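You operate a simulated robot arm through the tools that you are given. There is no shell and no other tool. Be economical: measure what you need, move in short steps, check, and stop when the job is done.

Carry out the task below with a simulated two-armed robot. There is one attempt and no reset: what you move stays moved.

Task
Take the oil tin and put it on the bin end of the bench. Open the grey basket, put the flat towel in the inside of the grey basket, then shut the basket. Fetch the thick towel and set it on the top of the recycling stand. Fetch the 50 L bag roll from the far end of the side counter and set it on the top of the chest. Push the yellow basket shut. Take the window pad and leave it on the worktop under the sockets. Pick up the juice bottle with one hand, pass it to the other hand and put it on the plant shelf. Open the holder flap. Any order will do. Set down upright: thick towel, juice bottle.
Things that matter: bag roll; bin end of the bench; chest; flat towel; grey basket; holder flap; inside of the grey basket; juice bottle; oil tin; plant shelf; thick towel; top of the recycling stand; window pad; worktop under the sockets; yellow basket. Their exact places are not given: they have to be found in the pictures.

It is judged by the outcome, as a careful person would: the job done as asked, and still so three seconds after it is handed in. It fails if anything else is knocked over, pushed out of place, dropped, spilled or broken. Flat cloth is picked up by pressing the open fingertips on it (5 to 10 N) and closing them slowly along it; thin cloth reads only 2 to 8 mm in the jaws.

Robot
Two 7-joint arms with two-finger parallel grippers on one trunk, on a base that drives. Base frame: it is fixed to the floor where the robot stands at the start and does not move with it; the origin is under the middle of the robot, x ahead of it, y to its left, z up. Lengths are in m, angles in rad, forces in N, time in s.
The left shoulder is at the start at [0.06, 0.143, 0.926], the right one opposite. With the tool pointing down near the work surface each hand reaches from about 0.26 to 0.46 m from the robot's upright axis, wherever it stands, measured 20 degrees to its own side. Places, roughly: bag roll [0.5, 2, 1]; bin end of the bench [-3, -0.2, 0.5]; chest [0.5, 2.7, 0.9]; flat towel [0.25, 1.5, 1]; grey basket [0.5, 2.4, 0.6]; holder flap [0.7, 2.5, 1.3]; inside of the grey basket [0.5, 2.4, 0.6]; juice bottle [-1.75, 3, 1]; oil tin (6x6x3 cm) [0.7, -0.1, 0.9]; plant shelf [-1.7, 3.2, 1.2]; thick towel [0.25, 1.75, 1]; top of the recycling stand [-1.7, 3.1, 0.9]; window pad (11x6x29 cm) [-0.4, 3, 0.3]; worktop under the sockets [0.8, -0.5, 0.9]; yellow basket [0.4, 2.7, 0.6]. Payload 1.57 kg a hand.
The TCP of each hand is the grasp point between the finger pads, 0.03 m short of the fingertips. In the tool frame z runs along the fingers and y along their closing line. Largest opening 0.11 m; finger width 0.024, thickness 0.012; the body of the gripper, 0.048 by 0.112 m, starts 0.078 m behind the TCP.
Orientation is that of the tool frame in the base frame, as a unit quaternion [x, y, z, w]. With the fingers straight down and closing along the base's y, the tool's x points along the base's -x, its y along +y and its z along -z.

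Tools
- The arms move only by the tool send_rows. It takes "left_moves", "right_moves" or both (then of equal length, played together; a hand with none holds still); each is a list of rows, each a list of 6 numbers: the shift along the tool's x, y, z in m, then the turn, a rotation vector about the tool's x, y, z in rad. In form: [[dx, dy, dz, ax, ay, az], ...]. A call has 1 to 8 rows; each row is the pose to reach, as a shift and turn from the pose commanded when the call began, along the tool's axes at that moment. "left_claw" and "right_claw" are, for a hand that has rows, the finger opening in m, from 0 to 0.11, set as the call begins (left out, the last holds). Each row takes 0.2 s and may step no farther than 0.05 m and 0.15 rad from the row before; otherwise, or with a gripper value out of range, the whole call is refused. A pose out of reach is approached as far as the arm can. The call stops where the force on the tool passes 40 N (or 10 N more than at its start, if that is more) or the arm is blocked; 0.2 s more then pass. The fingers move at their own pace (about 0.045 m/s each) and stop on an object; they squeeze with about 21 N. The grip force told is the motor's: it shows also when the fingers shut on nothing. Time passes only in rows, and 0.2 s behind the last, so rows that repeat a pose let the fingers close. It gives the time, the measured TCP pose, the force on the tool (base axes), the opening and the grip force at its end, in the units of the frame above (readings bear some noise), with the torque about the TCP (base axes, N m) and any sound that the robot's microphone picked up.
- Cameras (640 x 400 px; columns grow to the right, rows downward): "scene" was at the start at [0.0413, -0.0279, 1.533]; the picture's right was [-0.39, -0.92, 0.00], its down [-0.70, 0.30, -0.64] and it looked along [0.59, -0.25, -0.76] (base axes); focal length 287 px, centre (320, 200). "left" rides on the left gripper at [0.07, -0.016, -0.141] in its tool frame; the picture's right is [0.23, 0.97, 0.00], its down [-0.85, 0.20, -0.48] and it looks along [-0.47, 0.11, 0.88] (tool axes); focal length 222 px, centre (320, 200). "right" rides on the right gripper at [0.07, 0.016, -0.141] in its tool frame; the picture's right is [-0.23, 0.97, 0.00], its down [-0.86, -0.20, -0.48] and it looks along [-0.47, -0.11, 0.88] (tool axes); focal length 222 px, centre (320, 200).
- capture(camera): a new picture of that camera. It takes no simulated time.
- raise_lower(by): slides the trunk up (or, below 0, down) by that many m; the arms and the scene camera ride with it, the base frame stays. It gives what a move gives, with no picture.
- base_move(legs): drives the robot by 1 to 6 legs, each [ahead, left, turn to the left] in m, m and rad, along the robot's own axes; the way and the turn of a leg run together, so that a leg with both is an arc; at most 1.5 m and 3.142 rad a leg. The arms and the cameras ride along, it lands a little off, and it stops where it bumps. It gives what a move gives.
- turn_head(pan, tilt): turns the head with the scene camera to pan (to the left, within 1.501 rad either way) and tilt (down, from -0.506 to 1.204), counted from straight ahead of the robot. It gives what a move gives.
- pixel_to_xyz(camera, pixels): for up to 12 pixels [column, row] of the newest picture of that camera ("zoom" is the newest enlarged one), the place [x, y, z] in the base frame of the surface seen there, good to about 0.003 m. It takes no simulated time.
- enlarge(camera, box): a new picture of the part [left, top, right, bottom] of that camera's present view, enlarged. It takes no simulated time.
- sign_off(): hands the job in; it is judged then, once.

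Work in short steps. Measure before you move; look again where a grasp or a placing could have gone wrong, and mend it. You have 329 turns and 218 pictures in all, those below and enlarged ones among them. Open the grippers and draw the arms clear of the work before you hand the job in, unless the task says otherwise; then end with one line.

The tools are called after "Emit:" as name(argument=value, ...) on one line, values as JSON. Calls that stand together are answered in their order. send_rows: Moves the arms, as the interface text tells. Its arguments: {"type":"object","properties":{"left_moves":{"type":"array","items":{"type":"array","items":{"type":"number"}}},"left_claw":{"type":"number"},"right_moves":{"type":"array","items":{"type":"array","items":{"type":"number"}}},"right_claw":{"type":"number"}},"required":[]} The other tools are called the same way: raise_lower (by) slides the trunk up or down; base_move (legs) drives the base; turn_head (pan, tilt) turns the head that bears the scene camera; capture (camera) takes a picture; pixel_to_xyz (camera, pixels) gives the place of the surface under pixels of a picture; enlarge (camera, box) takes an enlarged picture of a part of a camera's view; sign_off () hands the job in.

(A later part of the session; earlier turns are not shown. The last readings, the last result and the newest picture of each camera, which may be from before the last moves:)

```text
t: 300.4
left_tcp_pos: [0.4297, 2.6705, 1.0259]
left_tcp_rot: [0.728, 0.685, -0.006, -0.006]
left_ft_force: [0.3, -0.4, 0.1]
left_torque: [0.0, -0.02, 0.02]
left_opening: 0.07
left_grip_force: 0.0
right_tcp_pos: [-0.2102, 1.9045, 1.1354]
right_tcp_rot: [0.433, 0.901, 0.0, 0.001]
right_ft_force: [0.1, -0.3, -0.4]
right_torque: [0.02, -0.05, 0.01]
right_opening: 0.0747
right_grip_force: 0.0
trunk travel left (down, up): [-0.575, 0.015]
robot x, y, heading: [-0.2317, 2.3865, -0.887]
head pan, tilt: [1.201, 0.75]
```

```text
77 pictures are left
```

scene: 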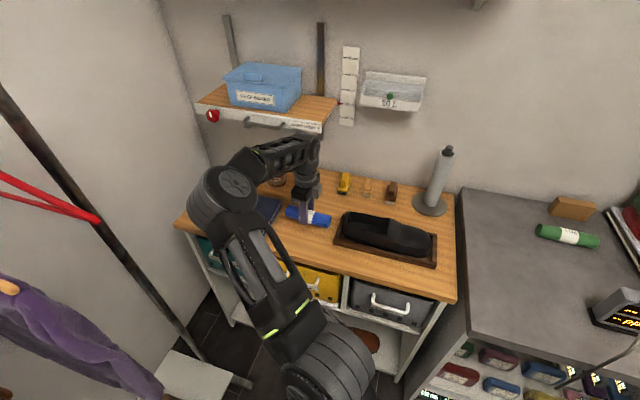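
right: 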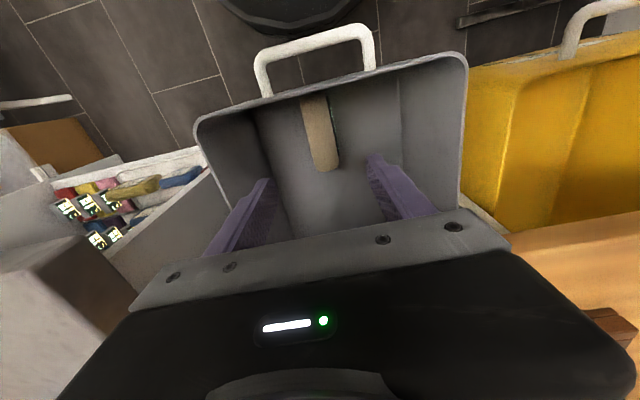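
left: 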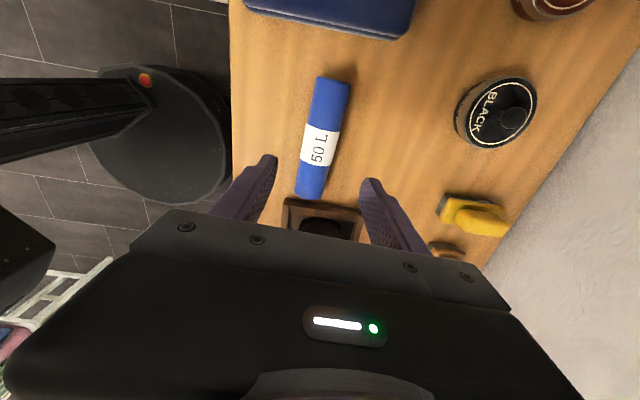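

The roll lies well on the chest. Next the holder flap: I zoom on the wall box at (393,92).

Emit:
turn_head(pan=1.0, tilt=0.4)

Emit:
capture(camera="scene")

```text
t: 301.2
left_tcp_pos: [0.4307, 2.6715, 1.0253]
left_tcp_rot: [0.729, 0.684, -0.005, -0.005]
left_ft_force: [-0.8, 0.5, -0.1]
left_torque: [0.0, -0.02, 0.0]
left_opening: 0.0699
left_grip_force: 0.0
right_tcp_pos: [-0.2109, 1.9044, 1.1358]
right_tcp_rot: [0.434, 0.901, -0.001, 0.001]
right_ft_force: [-0.7, 1.1, 0.2]
right_torque: [0.02, 0.01, -0.02]
right_opening: 0.0751
right_grip_force: 0.0
trunk travel left (down, up): [-0.575, 0.015]
robot x, y, heading: [-0.2313, 2.3859, -0.892]
head pan, tilt: [1.0, 0.4]
```

```text
76 pictures are left
```

scene: 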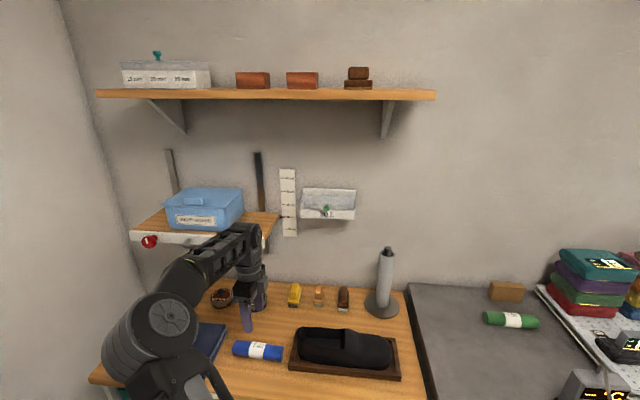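

Emit:
enlarge(camera="scene", box=[270, 160, 380, 245])

Emit:
pixel_to_xyz(camera="zoom", pixels=[[190, 170], [490, 175], [340, 175], [340, 215], [325, 295], [325, 270], [190, 330], [490, 340], [340, 320], [340, 250], [420, 260], [250, 260]])

```text
4.71 times, centred on (325, 202) of scene
```

zoom: 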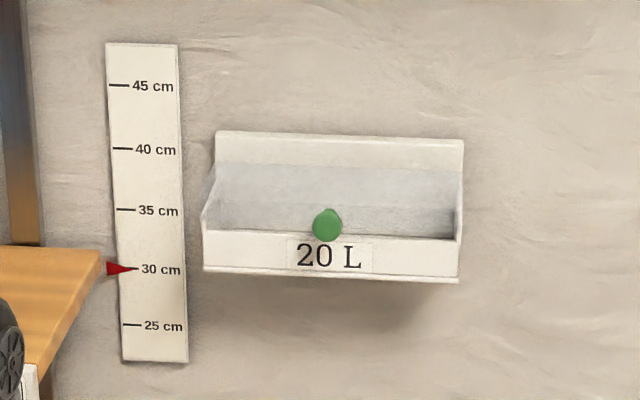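

```text
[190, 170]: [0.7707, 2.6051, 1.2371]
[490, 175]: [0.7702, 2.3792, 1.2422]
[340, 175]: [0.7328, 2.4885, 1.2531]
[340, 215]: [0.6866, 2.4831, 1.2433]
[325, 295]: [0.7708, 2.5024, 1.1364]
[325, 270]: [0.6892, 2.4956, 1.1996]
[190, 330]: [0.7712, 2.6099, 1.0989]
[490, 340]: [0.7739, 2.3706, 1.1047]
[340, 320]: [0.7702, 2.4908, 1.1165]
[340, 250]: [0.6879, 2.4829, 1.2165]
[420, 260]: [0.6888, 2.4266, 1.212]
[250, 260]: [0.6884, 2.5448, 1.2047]
```

The holder box has a clear flap hinged at the back with a green knob at its front edge, about [0.687,2.49,1.243]. I'll pinch the knob with a level left hand (closing along y) and swing it up. First I draw the hand back and yaw it.

Emit:
send_rows(left_moves=[[-0.015, -0.012, -0.015, 0, 0, -0.14], [-0.035, -0.025, -0.035, 0, 0, -0.28], [-0.055, -0.042, -0.055, 0, 0, -0.42], [-0.08, -0.06, -0.075, 0, 0, -0.56], [-0.1, -0.08, -0.095, 0, 0, -0.7], [-0.12, -0.1, -0.095, 0, 0, -0.84], [-0.14, -0.11, -0.095, 0, 0, -0.98], [-0.158, -0.12, -0.095, 0, 0, -1.12]], left_claw=0.05)

Emit:
send_rows(left_moves=[[0, 0, 0, 0, 0, -0.14], [0, 0, 0, 0, 0, -0.28], [0, 0, 0, 0, 0, -0.39]])

Emit:
send_rows(left_moves=[[-0.01, 0, 0, 0, -0.14, 0], [-0.02, 0, 0, 0, -0.28, 0], [-0.03, 0, 0, 0, -0.42, 0], [-0.04, 0, 0, 0, -0.56, 0], [-0.05, 0, 0, 0, -0.7, 0], [-0.06, 0, 0, 0, -0.84, 0], [-0.07, 0, 0, 0, -0.98, 0], [-0.08, 0, 0, 0, -1.12, 0]])

Emit:
capture(camera="scene")

```text
t: 303.0
left_tcp_pos: [0.3008, 2.5208, 1.1216]
left_tcp_rot: [0.253, 0.968, -0.001, -0.008]
left_ft_force: [1.2, -0.7, 0.2]
left_torque: [-0.03, -0.04, 0.02]
left_opening: 0.0501
left_grip_force: 0.0
right_tcp_pos: [-0.2094, 1.9059, 1.135]
right_tcp_rot: [0.434, 0.901, 0.0, 0.0]
right_ft_force: [0.3, 0.3, -0.1]
right_torque: [-0.03, -0.02, 0.0]
right_opening: 0.0748
right_grip_force: 0.1
trunk travel left (down, up): [-0.575, 0.015]
robot x, y, heading: [-0.2323, 2.3871, -0.891]
head pan, tilt: [1.0, 0.4]
```

```text
t: 303.8
left_tcp_pos: [0.3016, 2.5219, 1.1213]
left_tcp_rot: [0.06, 0.998, 0.0, -0.008]
left_ft_force: [0.3, -0.2, 0.1]
left_torque: [-0.05, -0.02, -0.01]
left_opening: 0.0501
left_grip_force: 0.0
right_tcp_pos: [-0.2103, 1.9051, 1.1356]
right_tcp_rot: [0.433, 0.901, 0.0, 0.0]
right_ft_force: [0.1, 0.9, 0.0]
right_torque: [-0.02, 0.04, 0.0]
right_opening: 0.0748
right_grip_force: 0.1
trunk travel left (down, up): [-0.575, 0.015]
robot x, y, heading: [-0.2327, 2.3864, -0.897]
head pan, tilt: [1.0, 0.4]
```

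```text
t: 305.6
left_tcp_pos: [0.3914, 2.515, 1.1231]
left_tcp_rot: [0.053, 0.85, -0.033, 0.523]
left_ft_force: [0.9, 0.3, 0.8]
left_torque: [0.03, -0.02, 0.01]
left_opening: 0.05
left_grip_force: 0.1
left hand out of reach, approached as far as the arm can: row 8
right_tcp_pos: [-0.209, 1.9055, 1.1353]
right_tcp_rot: [0.433, 0.901, 0.0, 0.0]
right_ft_force: [0.2, -0.8, 0.3]
right_torque: [-0.01, 0.01, -0.02]
right_opening: 0.0751
right_grip_force: 0.0
trunk travel left (down, up): [-0.575, 0.015]
robot x, y, heading: [-0.2343, 2.3915, -0.894]
head pan, tilt: [1.0, 0.4]
```

```text
74 pictures are left
```

scene: 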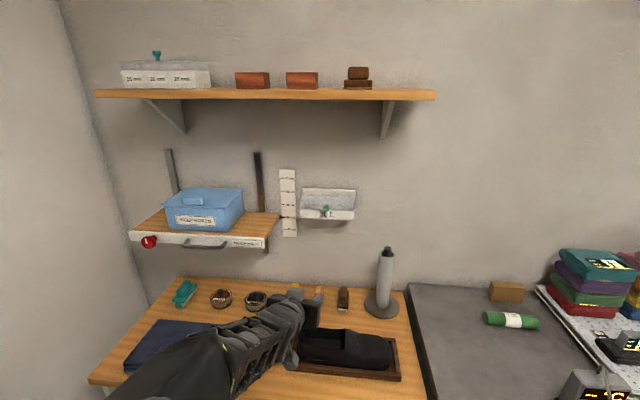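

I edge the base in 7 cm, then move the hand forward-up while tilting further toward level.

Emit:
base_move(legs=[[0.0295, 0.0687, 0]])

Emit:
send_rows(left_moves=[[-0.03, 0, 0.01, 0, -0.08, 0], [-0.06, 0, 0.02, 0, -0.16, 0], [-0.09, 0.001, 0.03, 0, -0.24, 0], [-0.121, 0.001, 0.04, 0, -0.32, 0], [-0.121, 0.001, 0.04, 0, -0.42, 0]])

Emit:
capture(camera="scene")

Emit:
capture(camera="left")

```text
t: 306.6
left_tcp_pos: [0.4643, 2.5354, 1.1244]
left_tcp_rot: [0.053, 0.85, -0.034, 0.523]
left_ft_force: [0.4, 0.3, -0.5]
left_torque: [-0.02, 0.02, 0.0]
left_opening: 0.0501
left_grip_force: 0.1
right_tcp_pos: [-0.1366, 1.9263, 1.1367]
right_tcp_rot: [0.434, 0.901, -0.001, 0.001]
right_ft_force: [1.0, 0.1, -0.4]
right_torque: [0.04, -0.01, 0.03]
right_opening: 0.0749
right_grip_force: 0.1
trunk travel left (down, up): [-0.575, 0.015]
robot x, y, heading: [-0.161, 2.4085, -0.891]
head pan, tilt: [1.0, 0.4]
```

```text
t: 307.8
left_tcp_pos: [0.5519, 2.5272, 1.2174]
left_tcp_rot: [0.044, 0.722, -0.043, 0.689]
left_ft_force: [-0.9, 0.3, 0.1]
left_torque: [0.01, 0.0, -0.01]
left_opening: 0.0499
left_grip_force: 0.1
right_tcp_pos: [-0.1376, 1.9247, 1.1355]
right_tcp_rot: [0.434, 0.901, -0.001, 0.001]
right_ft_force: [-0.9, 0.9, 0.1]
right_torque: [0.04, 0.02, 0.03]
right_opening: 0.075
right_grip_force: 0.1
trunk travel left (down, up): [-0.575, 0.015]
robot x, y, heading: [-0.1667, 2.4062, -0.89]
head pan, tilt: [1.0, 0.4]
```

```text
73 pictures are left
```

scene: 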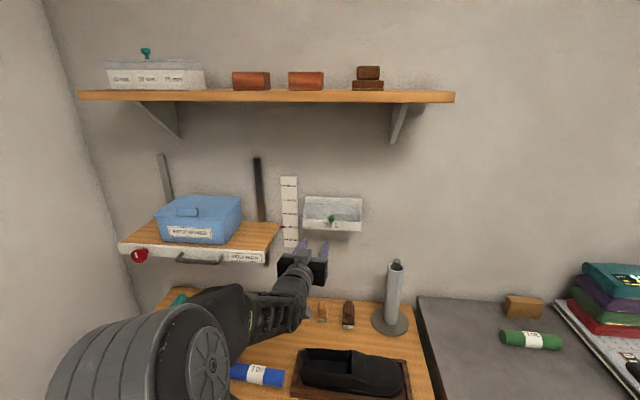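

```text
72 pictures are left
```

left: 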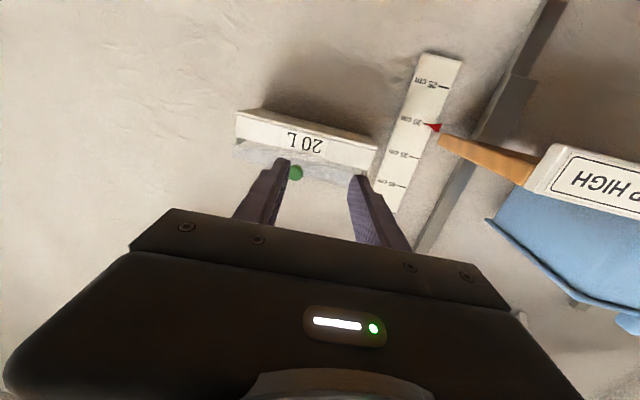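

The hand is level and the knob at left-cam (296,172). I measure the knob from both cameras.

Emit:
enlarge(camera="scene", box=[290, 185, 380, 255])

Emit:
pixel_to_xyz(camera="scene", pixels=[[331, 220], [331, 215], [331, 226], [320, 222], [345, 222], [331, 205]])

Emit:
enlarge(camera="left", box=[230, 100, 400, 220])

Emit:
pixel_to_xyz(camera="left", pixels=[[296, 172], [292, 172], [300, 172], [296, 167], [320, 160], [330, 175]])

```text
5.71 times, centred on (335, 220) of scene
```

zoom: 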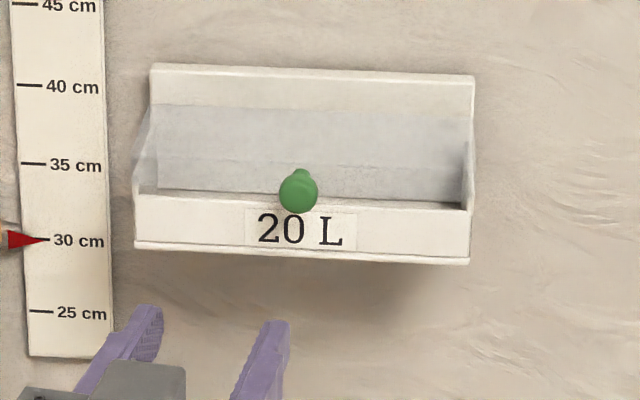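

```text
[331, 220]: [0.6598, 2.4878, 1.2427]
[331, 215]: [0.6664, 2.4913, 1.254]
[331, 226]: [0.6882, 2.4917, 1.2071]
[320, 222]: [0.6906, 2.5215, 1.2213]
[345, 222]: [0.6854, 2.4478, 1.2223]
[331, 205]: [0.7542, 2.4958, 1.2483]
```

```text
3.33 times, centred on (315, 160) of left
```

zoom: 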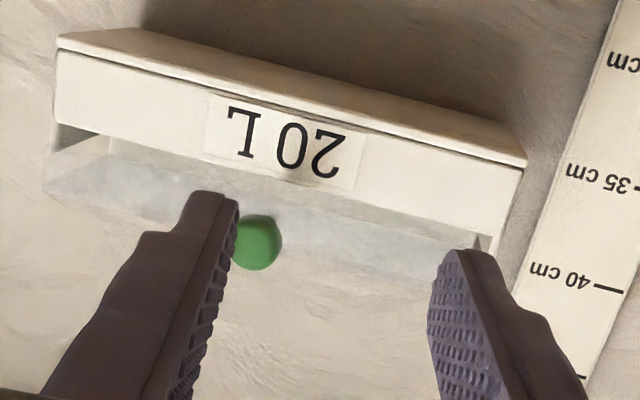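

```text
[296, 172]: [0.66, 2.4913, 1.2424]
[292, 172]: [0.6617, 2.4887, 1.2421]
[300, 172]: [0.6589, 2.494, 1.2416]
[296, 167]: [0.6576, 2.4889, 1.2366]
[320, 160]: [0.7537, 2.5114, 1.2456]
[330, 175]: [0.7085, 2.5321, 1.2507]
```

Knob centre ≈ [0.671,2.490,1.242]. I align the hand and advance so the pads straddle it without touching the box front.

Emit:
send_rows(left_moves=[[-0.0327, -0.0219, 0, 0, 0, 0], [-0.0327, -0.0219, 0.035, 0, 0, 0], [-0.0327, -0.0219, 0.07, 0, 0, 0], [-0.0327, -0.0219, 0.09, 0, 0, 0], [-0.0327, -0.0219, 0.102, 0, 0, 0]])

Emit:
capture(camera="left")

Emit:
enlarge(camera="scene", box=[290, 185, 380, 255])

```text
t: 309.0
left_tcp_pos: [0.6512, 2.4913, 1.2446]
left_tcp_rot: [0.044, 0.723, -0.043, 0.689]
left_ft_force: [-15.5, 1.3, 0.3]
left_torque: [-0.02, -0.07, 0.57]
left_opening: 0.0497
left_grip_force: 0.0
right_tcp_pos: [-0.1402, 1.9265, 1.1364]
right_tcp_rot: [0.434, 0.901, 0.0, 0.002]
right_ft_force: [0.6, 0.1, 0.1]
right_torque: [-0.01, 0.01, -0.01]
right_opening: 0.075
right_grip_force: 0.1
trunk travel left (down, up): [-0.575, 0.015]
robot x, y, heading: [-0.1597, 2.4072, -0.893]
head pan, tilt: [1.0, 0.4]
```

```text
69 pictures are left
```

left: 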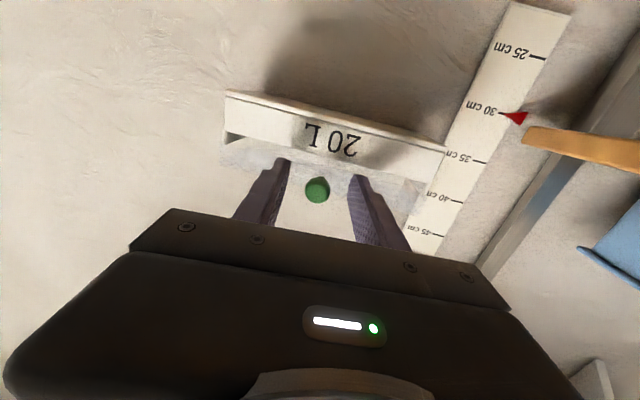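

```text
5.71 times, centred on (335, 220) of scene
```

zoom: 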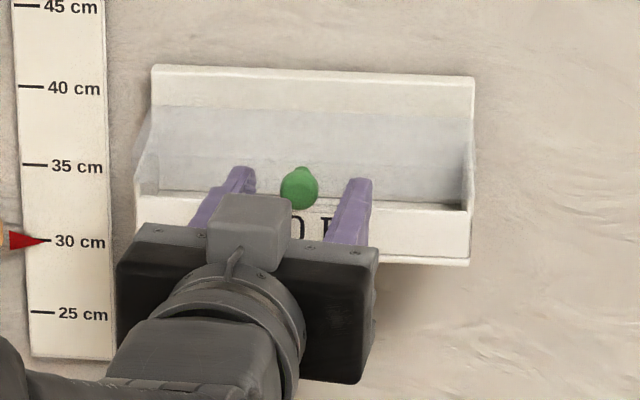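

The tips touch the flap edge (15 N). I ease back 4 mm and close on the knob.

Emit:
send_rows(left_moves=[[0, 0, -0.004, 0, 0, 0], [0, 0, -0.004, 0, 0, 0], [0, 0, -0.004, 0, 0, 0], [0, 0, -0.004, 0, 0, 0]], left_claw=0.0)

Emit:
capture(camera="left")

```text
t: 310.0
left_tcp_pos: [0.6498, 2.491, 1.243]
left_tcp_rot: [0.044, 0.722, -0.043, 0.689]
left_ft_force: [4.1, 1.0, 1.5]
left_torque: [0.0, -0.07, -0.08]
left_opening: 0.0191
left_grip_force: 33.2
right_tcp_pos: [-0.1378, 1.926, 1.1371]
right_tcp_rot: [0.434, 0.901, -0.001, 0.001]
right_ft_force: [-0.5, -1.0, 0.7]
right_torque: [-0.01, -0.02, 0.02]
right_opening: 0.0752
right_grip_force: 0.1
trunk travel left (down, up): [-0.575, 0.015]
robot x, y, heading: [-0.1634, 2.4028, -0.892]
head pan, tilt: [1.0, 0.4]
```

```text
67 pictures are left
```

left: 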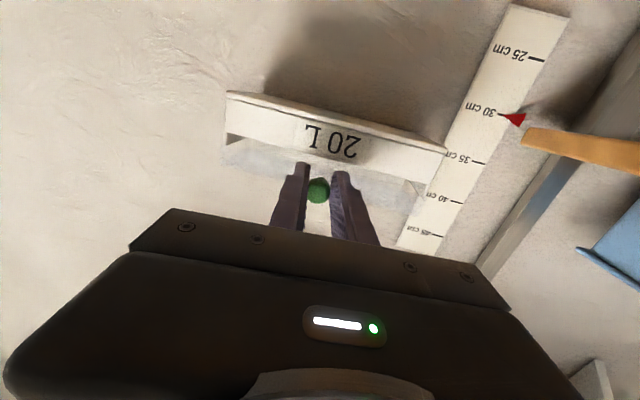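

Knob pinched. I swing it up along the hinge arc by ~40° first.

Emit:
send_rows(left_moves=[[-0.0152, 0, -0.0026, 0, 0, 0], [-0.0307, 0, -0.0027, 0, 0, 0], [-0.046, 0, -0.0002, 0, 0, 0], [-0.0607, 0.001, 0.0048, 0, 0, 0]])

Emit:
enlarge(camera="scene", box=[270, 160, 390, 255])

Emit:
capture(camera="left")

```text
t: 311.0
left_tcp_pos: [0.6559, 2.4905, 1.3013]
left_tcp_rot: [0.044, 0.723, -0.043, 0.688]
left_ft_force: [-1.8, -0.5, -10.8]
left_torque: [0.09, 1.1, -0.04]
left_opening: 0.0194
left_grip_force: 32.9
right_tcp_pos: [-0.1363, 1.9247, 1.1357]
right_tcp_rot: [0.433, 0.901, 0.0, 0.001]
right_ft_force: [-0.5, 0.3, 0.2]
right_torque: [0.0, 0.01, 0.0]
right_opening: 0.0748
right_grip_force: 0.0
trunk travel left (down, up): [-0.575, 0.015]
robot x, y, heading: [-0.1623, 2.407, -0.885]
head pan, tilt: [1.0, 0.4]
```

```text
4.21 times, centred on (330, 208) of scene
```

zoom: 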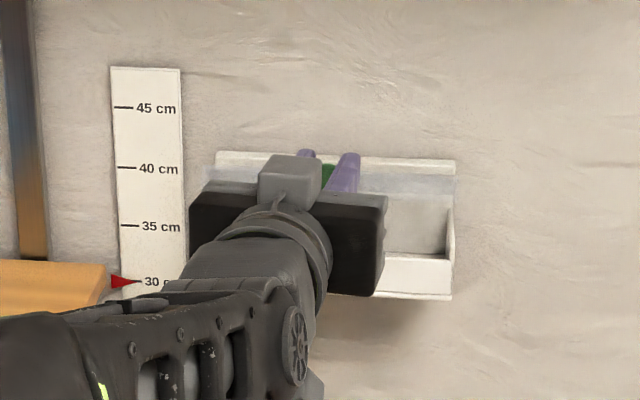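

```text
65 pictures are left
```

left: 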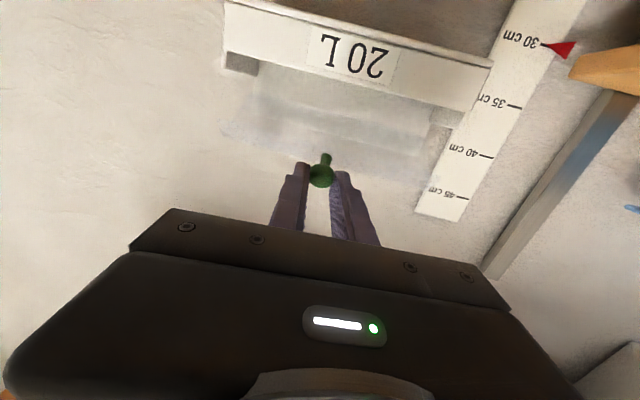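

The flap is lifting. I continue the arc to ~90°, pitching the hand up as it goes.

Emit:
send_rows(left_moves=[[-0.0115, 0.001, 0.0077, 0, -0.1, 0], [-0.0214, 0.0023, 0.0179, 0, -0.2, 0], [-0.0294, 0.0038, 0.0301, 0, -0.3, 0], [-0.0354, 0.0055, 0.0442, 0, -0.4, 0], [-0.039, 0.0073, 0.0597, 0, -0.5, 0]])

Emit:
enlarge(camera="scene", box=[270, 150, 390, 255])

Emit:
capture(camera="left")

```text
t: 312.2
left_tcp_pos: [0.7134, 2.4906, 1.347]
left_tcp_rot: [0.033, 0.524, -0.054, 0.85]
left_ft_force: [-15.1, -1.5, 14.1]
left_torque: [-0.03, 0.8, 0.04]
left_opening: 0.0
left_grip_force: 21.5
right_tcp_pos: [-0.1426, 1.9254, 1.1354]
right_tcp_rot: [0.433, 0.901, 0.001, 0.002]
right_ft_force: [0.2, 1.3, -0.3]
right_torque: [-0.03, 0.01, -0.01]
right_opening: 0.0749
right_grip_force: 0.0
trunk travel left (down, up): [-0.575, 0.015]
robot x, y, heading: [-0.1619, 2.4097, -0.892]
head pan, tilt: [1.0, 0.4]
```

```text
3.81 times, centred on (330, 202) of scene
```

zoom: 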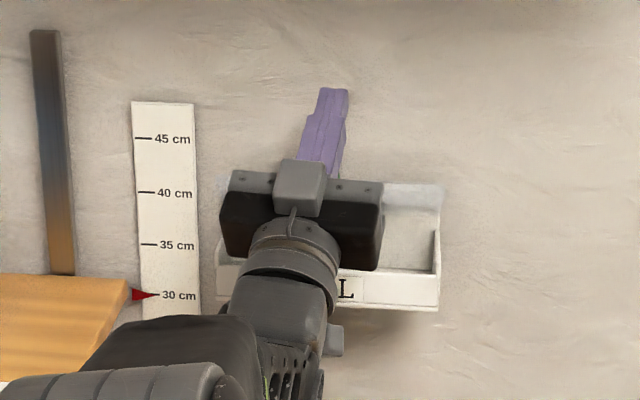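

```text
63 pictures are left
```

left: 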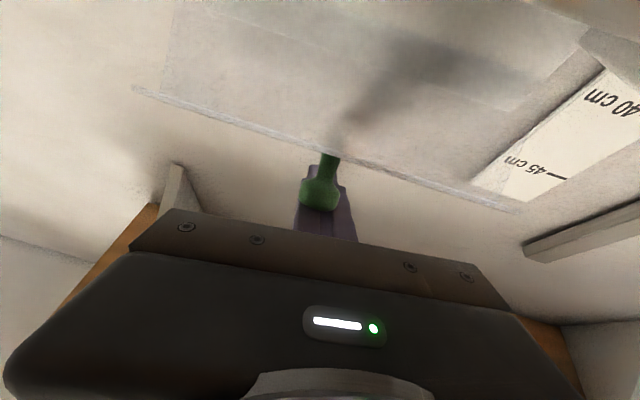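

The knob slipped and the closed fingers now sit above it. I lift the hand off and back away to see whether the flap stays up.

Emit:
send_rows(left_moves=[[-0.025, 0, 0, 0, 0, 0], [-0.04, 0, -0.02, 0, 0, 0], [-0.04, 0, -0.06, 0, 0, 0], [-0.04, 0, -0.1, 0, 0, 0], [-0.04, 0, -0.14, 0, 0, 0]])

Emit:
capture(camera="scene")

Emit:
enlarge(camera="scene", box=[270, 150, 390, 255])

```text
t: 313.4
left_tcp_pos: [0.5743, 2.5091, 1.3136]
left_tcp_rot: [0.032, 0.529, -0.053, 0.847]
left_ft_force: [0.3, 0.6, 0.0]
left_torque: [0.01, -0.03, 0.03]
left_opening: 0.0
left_grip_force: 21.9
right_tcp_pos: [-0.1381, 1.9266, 1.136]
right_tcp_rot: [0.434, 0.901, 0.0, 0.001]
right_ft_force: [-0.6, 0.0, -0.8]
right_torque: [0.02, -0.05, -0.02]
right_opening: 0.0749
right_grip_force: 0.1
trunk travel left (down, up): [-0.575, 0.015]
robot x, y, heading: [-0.1644, 2.4045, -0.894]
head pan, tilt: [1.0, 0.4]
```

```text
62 pictures are left
```

scene: 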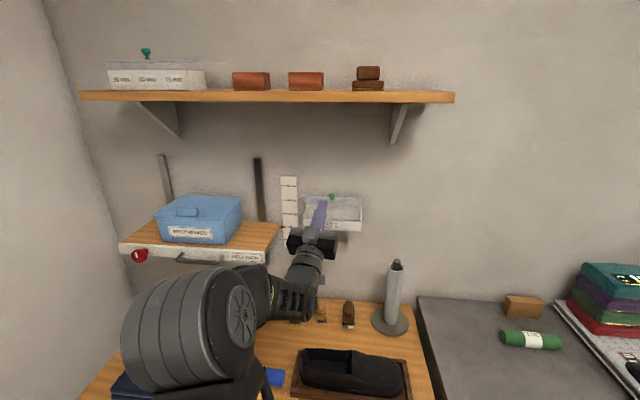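

```text
3.81 times, centred on (330, 202) of scene
```

zoom: 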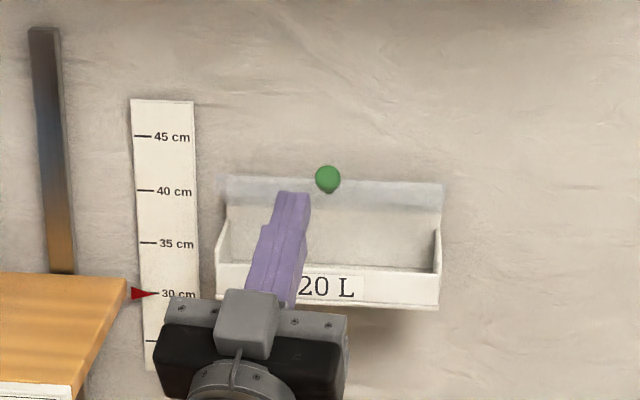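

The flap stays up by friction. I measure the knob and flap now.

Emit:
pixel_to_xyz(camera="zoom", pixels=[[327, 178], [327, 172], [327, 186], [370, 190], [370, 205], [370, 185], [240, 185], [370, 230], [330, 200]])

```text
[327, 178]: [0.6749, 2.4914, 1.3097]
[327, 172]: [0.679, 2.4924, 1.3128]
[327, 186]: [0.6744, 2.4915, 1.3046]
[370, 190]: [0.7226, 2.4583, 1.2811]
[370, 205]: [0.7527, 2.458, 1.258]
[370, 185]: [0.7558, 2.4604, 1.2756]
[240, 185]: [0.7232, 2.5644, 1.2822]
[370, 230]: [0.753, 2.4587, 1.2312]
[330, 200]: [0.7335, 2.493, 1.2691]
```

Knob is now at about [0.683,2.491,1.307], i.e. 45° open; hinge ≈ [0.756,1.26]. I lower the closed fingers below the flap and push it up and back toward vertical.

Emit:
send_rows(left_moves=[[0.033, 0.005, -0.002, 0, 0, 0], [0.0664, 0.0093, -0.0045, 0, 0, 0]])

Emit:
send_rows(left_moves=[[0.0035, 0.0035, 0.029, 0, 0, 0], [0.007, 0.007, 0.058, 0, 0, 0], [0.0105, 0.0105, 0.088, 0, 0, 0], [0.0145, 0.0138, 0.1167, 0, 0, 0]])

Emit:
enlarge(camera="scene", box=[270, 150, 390, 255])

Emit:
capture(camera="left")

```text
t: 314.0
left_tcp_pos: [0.6025, 2.5154, 1.2523]
left_tcp_rot: [0.033, 0.53, -0.054, 0.846]
left_ft_force: [0.2, 0.4, -0.7]
left_torque: [-0.02, -0.03, -0.03]
left_opening: 0.0
left_grip_force: 21.4
right_tcp_pos: [-0.1376, 1.9247, 1.1353]
right_tcp_rot: [0.434, 0.901, -0.001, 0.001]
right_ft_force: [0.7, -0.5, -0.4]
right_torque: [-0.04, 0.0, 0.01]
right_opening: 0.0751
right_grip_force: 0.1
trunk travel left (down, up): [-0.575, 0.015]
robot x, y, heading: [-0.1632, 2.4068, -0.897]
head pan, tilt: [1.0, 0.4]
```

```text
t: 315.0
left_tcp_pos: [0.7132, 2.5147, 1.2895]
left_tcp_rot: [0.031, 0.531, -0.052, 0.845]
left_ft_force: [-8.1, 0.1, -5.0]
left_torque: [-0.05, 0.18, 0.09]
left_opening: 0.0001
left_grip_force: 21.2
right_tcp_pos: [-0.1406, 1.9268, 1.136]
right_tcp_rot: [0.434, 0.901, 0.0, 0.001]
right_ft_force: [-0.8, 1.1, -0.5]
right_torque: [-0.05, 0.03, 0.01]
right_opening: 0.0749
right_grip_force: 0.1
trunk travel left (down, up): [-0.575, 0.015]
robot x, y, heading: [-0.1646, 2.4075, -0.893]
head pan, tilt: [1.0, 0.4]
```

```text
3.81 times, centred on (330, 202) of scene
```

zoom: 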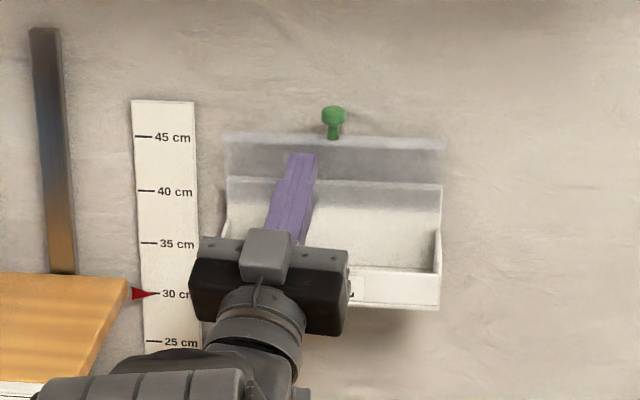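

```text
59 pictures are left
```

left: 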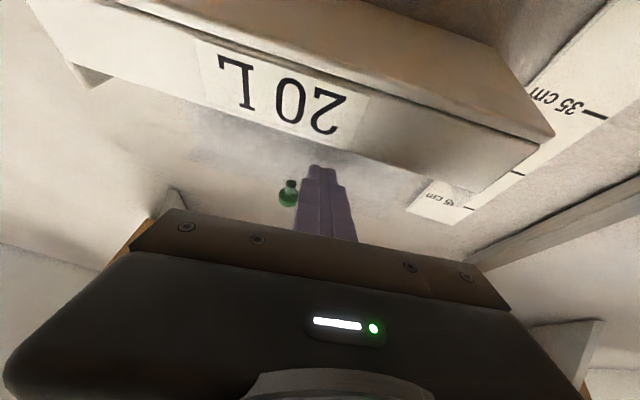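

The flap is nearly upright. I push a little further up and back.

Emit:
send_rows(left_moves=[[-0.004, 0.001, 0.0085, 0, 0, 0], [-0.0083, 0.0015, 0.0173, 0, 0, 0]])

Emit:
enlarge(camera="scene", box=[270, 150, 390, 255])

Emit:
pixel_to_xyz(camera="zoom", pixels=[[334, 112], [334, 130], [400, 145], [400, 160], [400, 175], [400, 200], [240, 150]])

```text
t: 315.4
left_tcp_pos: [0.7137, 2.5147, 1.2902]
left_tcp_rot: [0.033, 0.533, -0.054, 0.844]
left_ft_force: [-19.6, -0.1, -1.6]
left_torque: [0.05, 0.03, 0.14]
left_opening: 0.0
left_grip_force: 21.6
right_tcp_pos: [-0.1415, 1.9249, 1.1363]
right_tcp_rot: [0.434, 0.901, 0.001, 0.002]
right_ft_force: [0.9, 0.9, 0.8]
right_torque: [-0.02, 0.0, 0.01]
right_opening: 0.0749
right_grip_force: 0.1
trunk travel left (down, up): [-0.575, 0.015]
robot x, y, heading: [-0.163, 2.4079, -0.889]
head pan, tilt: [1.0, 0.4]
stopped in row 1 (left hand): the force on the tool passed its limit (the readings are from after the stop); the commanded pose is now the measured one
```

```text
3.81 times, centred on (330, 202) of scene
```

zoom: 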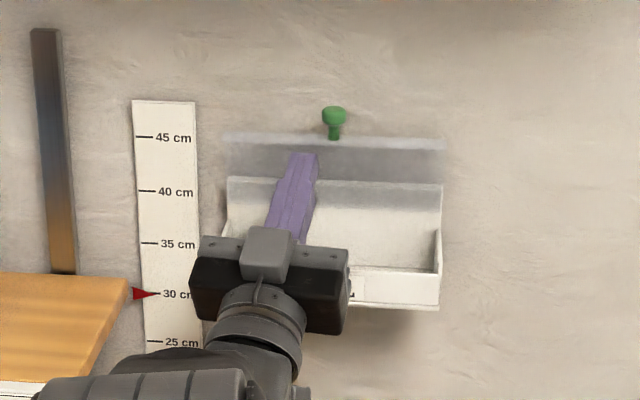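

```text
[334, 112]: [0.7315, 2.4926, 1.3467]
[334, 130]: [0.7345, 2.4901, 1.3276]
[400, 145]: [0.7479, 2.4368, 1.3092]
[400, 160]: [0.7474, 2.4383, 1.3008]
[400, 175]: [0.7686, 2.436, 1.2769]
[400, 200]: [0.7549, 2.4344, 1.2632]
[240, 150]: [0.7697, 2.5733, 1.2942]
```

It hit a stop: the flap stands at ~80° above horizontal, fully open. I withdraw the hand.

Emit:
send_rows(left_moves=[[0.01, 0, -0.04, 0, 0, 0], [0.02, 0, -0.08, 0, 0, 0], [0.03, 0, -0.12, 0, 0, 0], [0.04, 0, -0.16, 0, 0, 0]])

Emit:
enlarge(camera="scene", box=[270, 150, 390, 255])

```text
t: 316.6
left_tcp_pos: [0.6027, 2.4762, 1.1269]
left_tcp_rot: [0.071, 0.581, -0.083, 0.806]
left_ft_force: [0.5, 0.1, 0.3]
left_torque: [0.05, 0.03, 0.04]
left_opening: 0.0
left_grip_force: 21.0
left hand out of reach, approached as far as the arm can: row 3, 4
right_tcp_pos: [-0.14, 1.9263, 1.1356]
right_tcp_rot: [0.434, 0.901, 0.001, 0.002]
right_ft_force: [-1.2, 0.2, 0.0]
right_torque: [0.03, -0.01, -0.01]
right_opening: 0.075
right_grip_force: 0.0
trunk travel left (down, up): [-0.575, 0.015]
robot x, y, heading: [-0.1633, 2.4083, -0.891]
head pan, tilt: [1.0, 0.4]
stopped in row 4 (left hand): the arm was blocked; the commanded pose is now the measured one
```

```text
3.81 times, centred on (330, 202) of scene
```

zoom: 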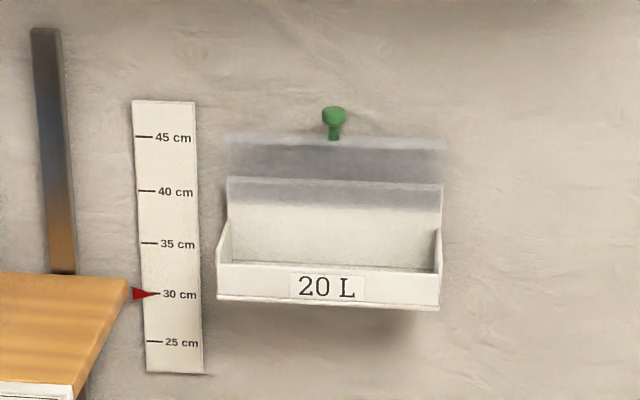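

The flap stays open. The arm reported a block; I look at where the hand and arm are.

Emit:
turn_head(pan=1.0, tilt=0.6)

Emit:
capture(camera="scene")

```text
t: 317.3
left_tcp_pos: [0.6046, 2.4758, 1.1256]
left_tcp_rot: [0.071, 0.582, -0.083, 0.806]
left_ft_force: [-0.1, 0.5, 0.4]
left_torque: [0.01, 0.04, 0.0]
left_opening: 0.0002
left_grip_force: 21.4
right_tcp_pos: [-0.1374, 1.926, 1.1364]
right_tcp_rot: [0.433, 0.902, 0.0, 0.001]
right_ft_force: [0.3, -0.2, 0.1]
right_torque: [0.03, 0.0, 0.02]
right_opening: 0.0749
right_grip_force: 0.0
trunk travel left (down, up): [-0.575, 0.015]
robot x, y, heading: [-0.1629, 2.4085, -0.892]
head pan, tilt: [1.0, 0.6]
```

```text
56 pictures are left
```

scene: 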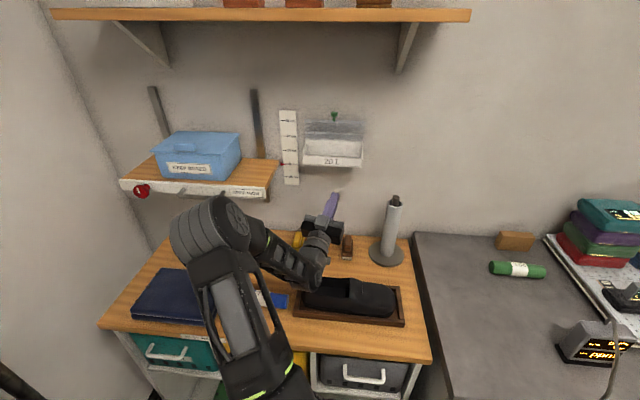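

I lift the hand 0.1 m clear of the shoe, then drive away from the chest.

Emit:
send_rows(left_moves=[[-0.03, 0, 0.01, 0, 0, 0], [-0.06, 0, 0.02, 0, 0, 0], [-0.09, 0.002, 0.03, 0, 0, 0]])

Emit:
base_move(legs=[[0.04, -0.6, 0]])

Emit:
capture(camera="scene")

```text
t: 318.1
left_tcp_pos: [0.6047, 2.4764, 1.2217]
left_tcp_rot: [0.071, 0.582, -0.083, 0.806]
left_ft_force: [0.0, -0.2, -0.8]
left_torque: [-0.02, 0.03, -0.02]
left_opening: 0.0001
left_grip_force: 21.2
right_tcp_pos: [-0.1375, 1.9246, 1.1353]
right_tcp_rot: [0.434, 0.901, 0.001, 0.001]
right_ft_force: [-0.4, 0.3, -1.1]
right_torque: [0.01, -0.01, 0.0]
right_opening: 0.0749
right_grip_force: 0.0
trunk travel left (down, up): [-0.575, 0.015]
robot x, y, heading: [-0.1596, 2.4049, -0.897]
head pan, tilt: [1.0, 0.6]
```

```text
t: 321.5
left_tcp_pos: [0.1663, 2.0705, 1.2197]
left_tcp_rot: [0.07, 0.581, -0.082, 0.806]
left_ft_force: [-0.1, -0.2, 0.2]
left_torque: [0.02, 0.0, -0.04]
left_opening: 0.0
left_grip_force: 21.2
right_tcp_pos: [-0.5764, 1.5187, 1.1358]
right_tcp_rot: [0.432, 0.902, 0.0, 0.001]
right_ft_force: [0.0, 0.4, 0.6]
right_torque: [0.03, -0.02, 0.0]
right_opening: 0.075
right_grip_force: 0.0
trunk travel left (down, up): [-0.575, 0.015]
robot x, y, heading: [-0.5975, 1.9998, -0.883]
head pan, tilt: [1.0, 0.6]
```

```text
55 pictures are left
```

scene: 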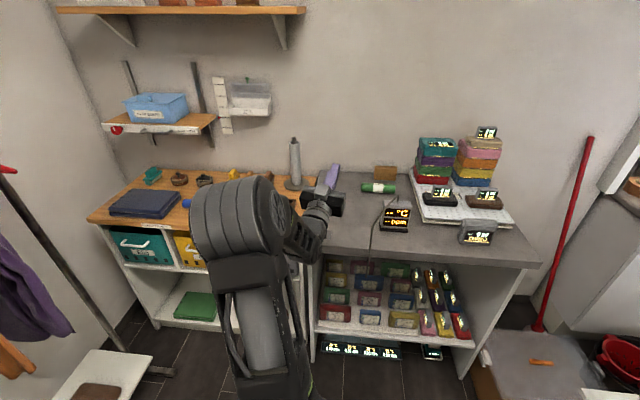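

I retract and straighten the left hand before turning to face the rack.

Emit:
send_rows(left_moves=[[0, 0, -0.03, 0, 0.14, 0], [0, 0, -0.06, 0, 0.28, 0], [0, 0, -0.09, 0, 0.42, 0], [0, 0, -0.12, 0, 0.56, 0], [0, 0, -0.15, 0, 0.7, 0], [0, 0, -0.18, 0, 0.84, 0], [0, 0, -0.2, 0, 0.98, 0], [0, 0, -0.22, 0, 1.12, 0]])

Emit:
send_rows(left_moves=[[0, 0, 0, 0, 0.14, 0], [0, 0, 0, 0, 0.28, 0], [0, 0, 0, 0, 0.42, 0], [0, 0, 0, 0, 0.56, 0], [0, 0, 0, 0, 0.7, 0], [0, 0, 0, 0, 0.75, 0]], left_claw=0.08)

Emit:
base_move(legs=[[0, 0, 2.455]])

Emit:
turn_head(pan=-0.1, tilt=0.7)

Emit:
capture(camera="scene")

```text
t: 323.3
left_tcp_pos: [-0.039, 2.1175, 1.1513]
left_tcp_rot: [0.102, 0.922, -0.032, 0.373]
left_ft_force: [0.4, 0.6, 0.1]
left_torque: [0.0, 0.04, 0.02]
left_opening: 0.0
left_grip_force: 21.2
right_tcp_pos: [-0.575, 1.5191, 1.1362]
right_tcp_rot: [0.433, 0.902, 0.0, 0.001]
right_ft_force: [-0.2, 0.0, -0.9]
right_torque: [-0.01, -0.01, 0.0]
right_opening: 0.0752
right_grip_force: 0.0
trunk travel left (down, up): [-0.575, 0.015]
robot x, y, heading: [-0.6027, 1.9947, -0.891]
head pan, tilt: [1.0, 0.6]
```

```text
t: 324.7
left_tcp_pos: [-0.0384, 2.1162, 1.1521]
left_tcp_rot: [0.107, 0.994, 0.007, 0.009]
left_ft_force: [-0.4, -0.2, -0.1]
left_torque: [0.02, 0.02, 0.02]
left_opening: 0.0801
left_grip_force: 0.1
right_tcp_pos: [-0.5756, 1.5195, 1.135]
right_tcp_rot: [0.432, 0.902, -0.001, 0.0]
right_ft_force: [0.5, 0.3, -0.4]
right_torque: [0.01, -0.01, -0.02]
right_opening: 0.0747
right_grip_force: 0.1
trunk travel left (down, up): [-0.575, 0.015]
robot x, y, heading: [-0.6047, 2.0002, -0.89]
head pan, tilt: [1.0, 0.6]
```

```text
t: 330.9
left_tcp_pos: [-1.12, 2.2517, 1.1512]
left_tcp_rot: [0.906, -0.424, -0.012, 0.003]
left_ft_force: [0.9, 0.2, 0.4]
left_torque: [-0.03, 0.0, 0.02]
left_opening: 0.08
left_grip_force: 0.1
right_tcp_pos: [-0.3283, 2.3972, 1.1361]
right_tcp_rot: [0.713, -0.701, -0.001, 0.0]
right_ft_force: [0.5, -0.4, 1.0]
right_torque: [-0.02, -0.01, 0.0]
right_opening: 0.0751
right_grip_force: 0.2
trunk travel left (down, up): [-0.575, 0.015]
robot x, y, heading: [-0.6025, 1.9992, 1.595]
head pan, tilt: [1.0, 0.6]
```

```text
t: 332.3
left_tcp_pos: [-1.1186, 2.2526, 1.1509]
left_tcp_rot: [0.906, -0.423, -0.012, 0.004]
left_ft_force: [0.2, -0.6, -0.1]
left_torque: [0.01, 0.02, -0.01]
left_opening: 0.0797
left_grip_force: 0.1
right_tcp_pos: [-0.3274, 2.3958, 1.1347]
right_tcp_rot: [0.713, -0.701, 0.0, -0.001]
right_ft_force: [-0.1, -0.2, 0.3]
right_torque: [0.03, 0.0, -0.02]
right_opening: 0.0751
right_grip_force: 0.1
trunk travel left (down, up): [-0.575, 0.015]
robot x, y, heading: [-0.6047, 1.9973, 1.587]
head pan, tilt: [-0.099, 0.7]
```

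```text
54 pictures are left
```

scene: 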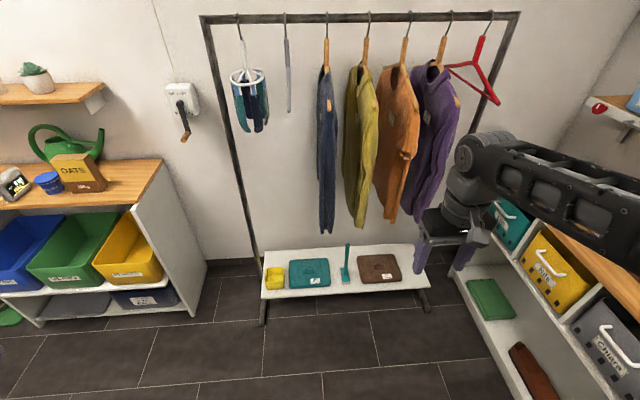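

The teal tool standing at (347,262) is the window pad (tall handle over a small base). I zoom in and measure.

Emit:
enlarge(camera="scene", box=[255, 225, 435, 305])

Emit:
pixel_to_xyz(camera="zoom", pixels=[[329, 75], [327, 100], [324, 130], [322, 160], [322, 180], [310, 190], [335, 190], [322, 200], [400, 220], [200, 150], [440, 150], [355, 160]])

```text
3.56 times, centred on (345, 265) of scene
```

zoom: 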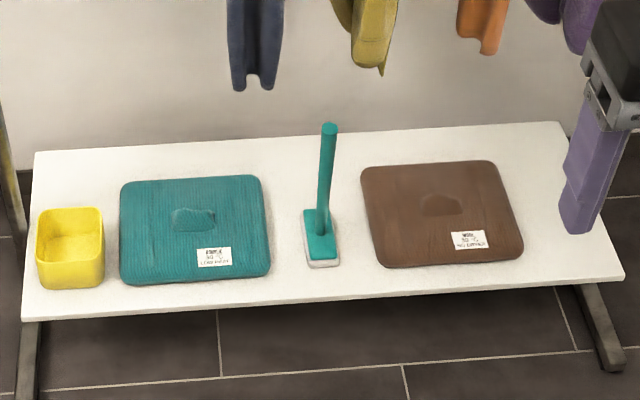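

```text
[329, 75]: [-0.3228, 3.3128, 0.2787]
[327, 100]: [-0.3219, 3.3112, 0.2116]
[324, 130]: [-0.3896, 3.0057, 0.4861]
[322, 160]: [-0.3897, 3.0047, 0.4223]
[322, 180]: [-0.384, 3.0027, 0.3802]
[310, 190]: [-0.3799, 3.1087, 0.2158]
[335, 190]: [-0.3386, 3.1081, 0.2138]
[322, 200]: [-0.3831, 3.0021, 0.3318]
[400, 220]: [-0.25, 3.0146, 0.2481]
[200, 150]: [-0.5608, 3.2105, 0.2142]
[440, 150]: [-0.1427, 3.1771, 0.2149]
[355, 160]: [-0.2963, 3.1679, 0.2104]
```

The handle is vertical at x≈-0.388, y≈3.005, up to z≈0.49. Clothes hang above, so I'll grip it with a level right hand from the front. I check the hems, and tilt the right hand level.

Emit:
pixel_to_xyz(camera="scene", pixels=[[327, 228], [360, 220], [325, 180], [360, 180], [392, 215], [347, 248], [347, 270], [343, 281], [351, 281], [347, 284]])

Emit:
send_rows(right_moves=[[-0.015, 0.0075, 0, 0, -0.14, 0], [-0.03, 0.015, 0, 0, -0.28, 0], [-0.045, 0.0225, 0, 0, -0.42, 0], [-0.06, 0.03, 0, 0, -0.56, 0], [-0.075, 0.0375, 0, 0, -0.7, 0], [-0.09, 0.045, 0, 0, -0.84, 0], [-0.105, 0.0525, 0, 0, -0.98, 0], [-0.12, 0.06, 0, 0, -1.12, 0]], right_claw=0.07)

Emit:
send_rows(right_moves=[[0, 0, 0.01, 0, -0.14, 0], [0, 0, 0.02, 0, -0.28, 0], [0, 0, 0.03, 0, -0.4, 0]])

Emit:
raise_lower(by=-0.4)

```text
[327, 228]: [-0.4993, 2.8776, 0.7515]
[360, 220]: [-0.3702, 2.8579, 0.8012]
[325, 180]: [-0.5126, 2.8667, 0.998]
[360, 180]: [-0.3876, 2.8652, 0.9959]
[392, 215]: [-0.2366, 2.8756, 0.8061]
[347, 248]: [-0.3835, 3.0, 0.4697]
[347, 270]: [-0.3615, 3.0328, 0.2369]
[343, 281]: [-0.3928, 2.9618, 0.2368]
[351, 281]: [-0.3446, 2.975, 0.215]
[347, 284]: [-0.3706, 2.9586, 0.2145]
```

```text
t: 334.1
left_tcp_pos: [-1.1203, 2.2524, 1.1511]
left_tcp_rot: [0.906, -0.424, -0.012, 0.005]
left_ft_force: [-0.5, 0.0, -0.6]
left_torque: [-0.03, -0.05, 0.0]
left_opening: 0.0802
left_grip_force: 0.1
right_tcp_pos: [-0.3889, 2.5084, 1.1528]
right_tcp_rot: [0.607, -0.6, -0.374, -0.363]
right_ft_force: [0.3, 0.8, 0.4]
right_torque: [-0.05, -0.01, -0.03]
right_opening: 0.07
right_grip_force: 0.0
right hand out of reach, approached as far as the arm can: row 7, 8
trunk travel left (down, up): [-0.575, 0.015]
robot x, y, heading: [-0.6014, 1.9966, 1.594]
head pan, tilt: [-0.099, 0.7]
```

```text
t: 334.9
left_tcp_pos: [-1.1191, 2.2531, 1.151]
left_tcp_rot: [0.906, -0.423, -0.011, 0.004]
left_ft_force: [0.3, 0.2, 0.3]
left_torque: [-0.03, -0.03, -0.03]
left_opening: 0.0804
left_grip_force: 0.1
right_tcp_pos: [-0.3832, 2.5602, 1.1423]
right_tcp_rot: [0.516, -0.507, -0.492, -0.484]
right_ft_force: [0.1, 0.1, 0.0]
right_torque: [0.01, 0.0, -0.06]
right_opening: 0.07
right_grip_force: 0.0
right hand out of reach, approached as far as the arm can: row 1, 2, 3
trunk travel left (down, up): [-0.575, 0.015]
robot x, y, heading: [-0.5993, 1.9983, 1.597]
head pan, tilt: [-0.099, 0.7]
```

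```text
t: 338.7
left_tcp_pos: [-1.1184, 2.2531, 0.7513]
left_tcp_rot: [0.906, -0.424, -0.012, 0.004]
left_ft_force: [0.0, 0.4, -1.2]
left_torque: [0.04, 0.01, 0.01]
left_opening: 0.08
left_grip_force: 0.0
right_tcp_pos: [-0.3828, 2.5579, 0.7433]
right_tcp_rot: [0.517, -0.509, -0.491, -0.483]
right_ft_force: [-0.2, 1.0, -0.7]
right_torque: [-0.02, -0.01, -0.03]
right_opening: 0.0699
right_grip_force: 0.1
trunk travel left (down, up): [-0.175, 0.415]
robot x, y, heading: [-0.6028, 1.9993, 1.595]
head pan, tilt: [-0.099, 0.7]
```

Hand is level. I lower further (trunk 0.17, arm 0.16), then drive toward the rack.

Emit:
raise_lower(by=-0.17)

Emit:
send_rows(right_moves=[[0.04, 0, 0, 0, 0, 0], [0.08, 0, 0, 0, 0, 0], [0.12, 0, 0, 0, 0, 0], [0.16, 0, 0, 0, 0, 0]])

Emit:
base_move(legs=[[0.3, 0, -0.02]])

Emit:
turn_head(pan=-0.3, tilt=0.5)

Emit:
capture(camera="scene")

Emit:
capture(camera="right")

```text
t: 340.6
left_tcp_pos: [-1.1174, 2.2525, 0.5816]
left_tcp_rot: [0.906, -0.423, -0.012, 0.004]
left_ft_force: [0.2, 0.1, 0.2]
left_torque: [-0.01, 0.01, 0.02]
left_opening: 0.0798
left_grip_force: 0.0
right_tcp_pos: [-0.3829, 2.5585, 0.5728]
right_tcp_rot: [0.516, -0.508, -0.491, -0.483]
right_ft_force: [-0.8, -0.3, 0.4]
right_torque: [-0.01, -0.03, -0.01]
right_opening: 0.0702
right_grip_force: 0.1
trunk travel left (down, up): [-0.005, 0.585]
robot x, y, heading: [-0.6007, 1.9961, 1.598]
head pan, tilt: [-0.099, 0.7]
```

```text
t: 341.6
left_tcp_pos: [-1.1186, 2.2515, 0.5817]
left_tcp_rot: [0.906, -0.423, -0.013, 0.004]
left_ft_force: [0.0, -0.8, -0.6]
left_torque: [0.0, 0.03, -0.01]
left_opening: 0.0802
left_grip_force: 0.0
right_tcp_pos: [-0.3944, 2.5813, 0.4322]
right_tcp_rot: [0.517, -0.515, -0.485, -0.483]
right_ft_force: [-0.1, 0.6, 0.4]
right_torque: [0.02, -0.01, 0.0]
right_opening: 0.0701
right_grip_force: 0.2
right hand out of reach, approached as far as the arm can: row 1, 3, 4
trunk travel left (down, up): [-0.005, 0.585]
robot x, y, heading: [-0.6034, 1.9999, 1.591]
head pan, tilt: [-0.099, 0.7]
```

```text
t: 343.7
left_tcp_pos: [-1.1167, 2.5625, 0.5801]
left_tcp_rot: [0.902, -0.432, -0.012, 0.003]
left_ft_force: [-0.1, 0.3, -0.1]
left_torque: [-0.01, -0.02, 0.0]
left_opening: 0.0803
left_grip_force: 0.0
right_tcp_pos: [-0.3877, 2.8769, 0.431]
right_tcp_rot: [-0.513, 0.519, 0.481, 0.486]
right_ft_force: [-0.4, -0.2, -1.3]
right_torque: [-0.01, -0.01, -0.02]
right_opening: 0.0701
right_grip_force: 0.1
trunk travel left (down, up): [-0.005, 0.585]
robot x, y, heading: [-0.6054, 2.2999, 1.576]
head pan, tilt: [-0.099, 0.7]
```

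```text
t: 344.4
left_tcp_pos: [-1.1169, 2.5626, 0.581]
left_tcp_rot: [0.902, -0.432, -0.012, 0.004]
left_ft_force: [0.1, -0.3, -2.1]
left_torque: [-0.02, -0.02, 0.0]
left_opening: 0.0802
left_grip_force: 0.1
right_tcp_pos: [-0.3888, 2.8778, 0.4319]
right_tcp_rot: [-0.514, 0.519, 0.481, 0.486]
right_ft_force: [-0.1, 0.3, 0.3]
right_torque: [0.04, 0.02, 0.02]
right_opening: 0.0703
right_grip_force: 0.1
trunk travel left (down, up): [-0.005, 0.585]
robot x, y, heading: [-0.6031, 2.3001, 1.573]
head pan, tilt: [-0.3, 0.499]
```

```text
52 pictures are left
```

scene: 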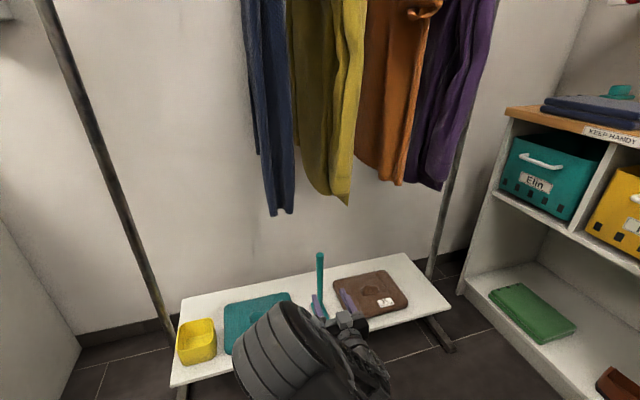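

```text
51 pictures are left
```

right: 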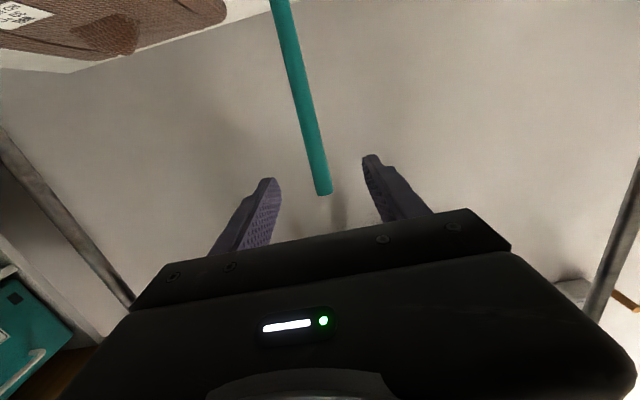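

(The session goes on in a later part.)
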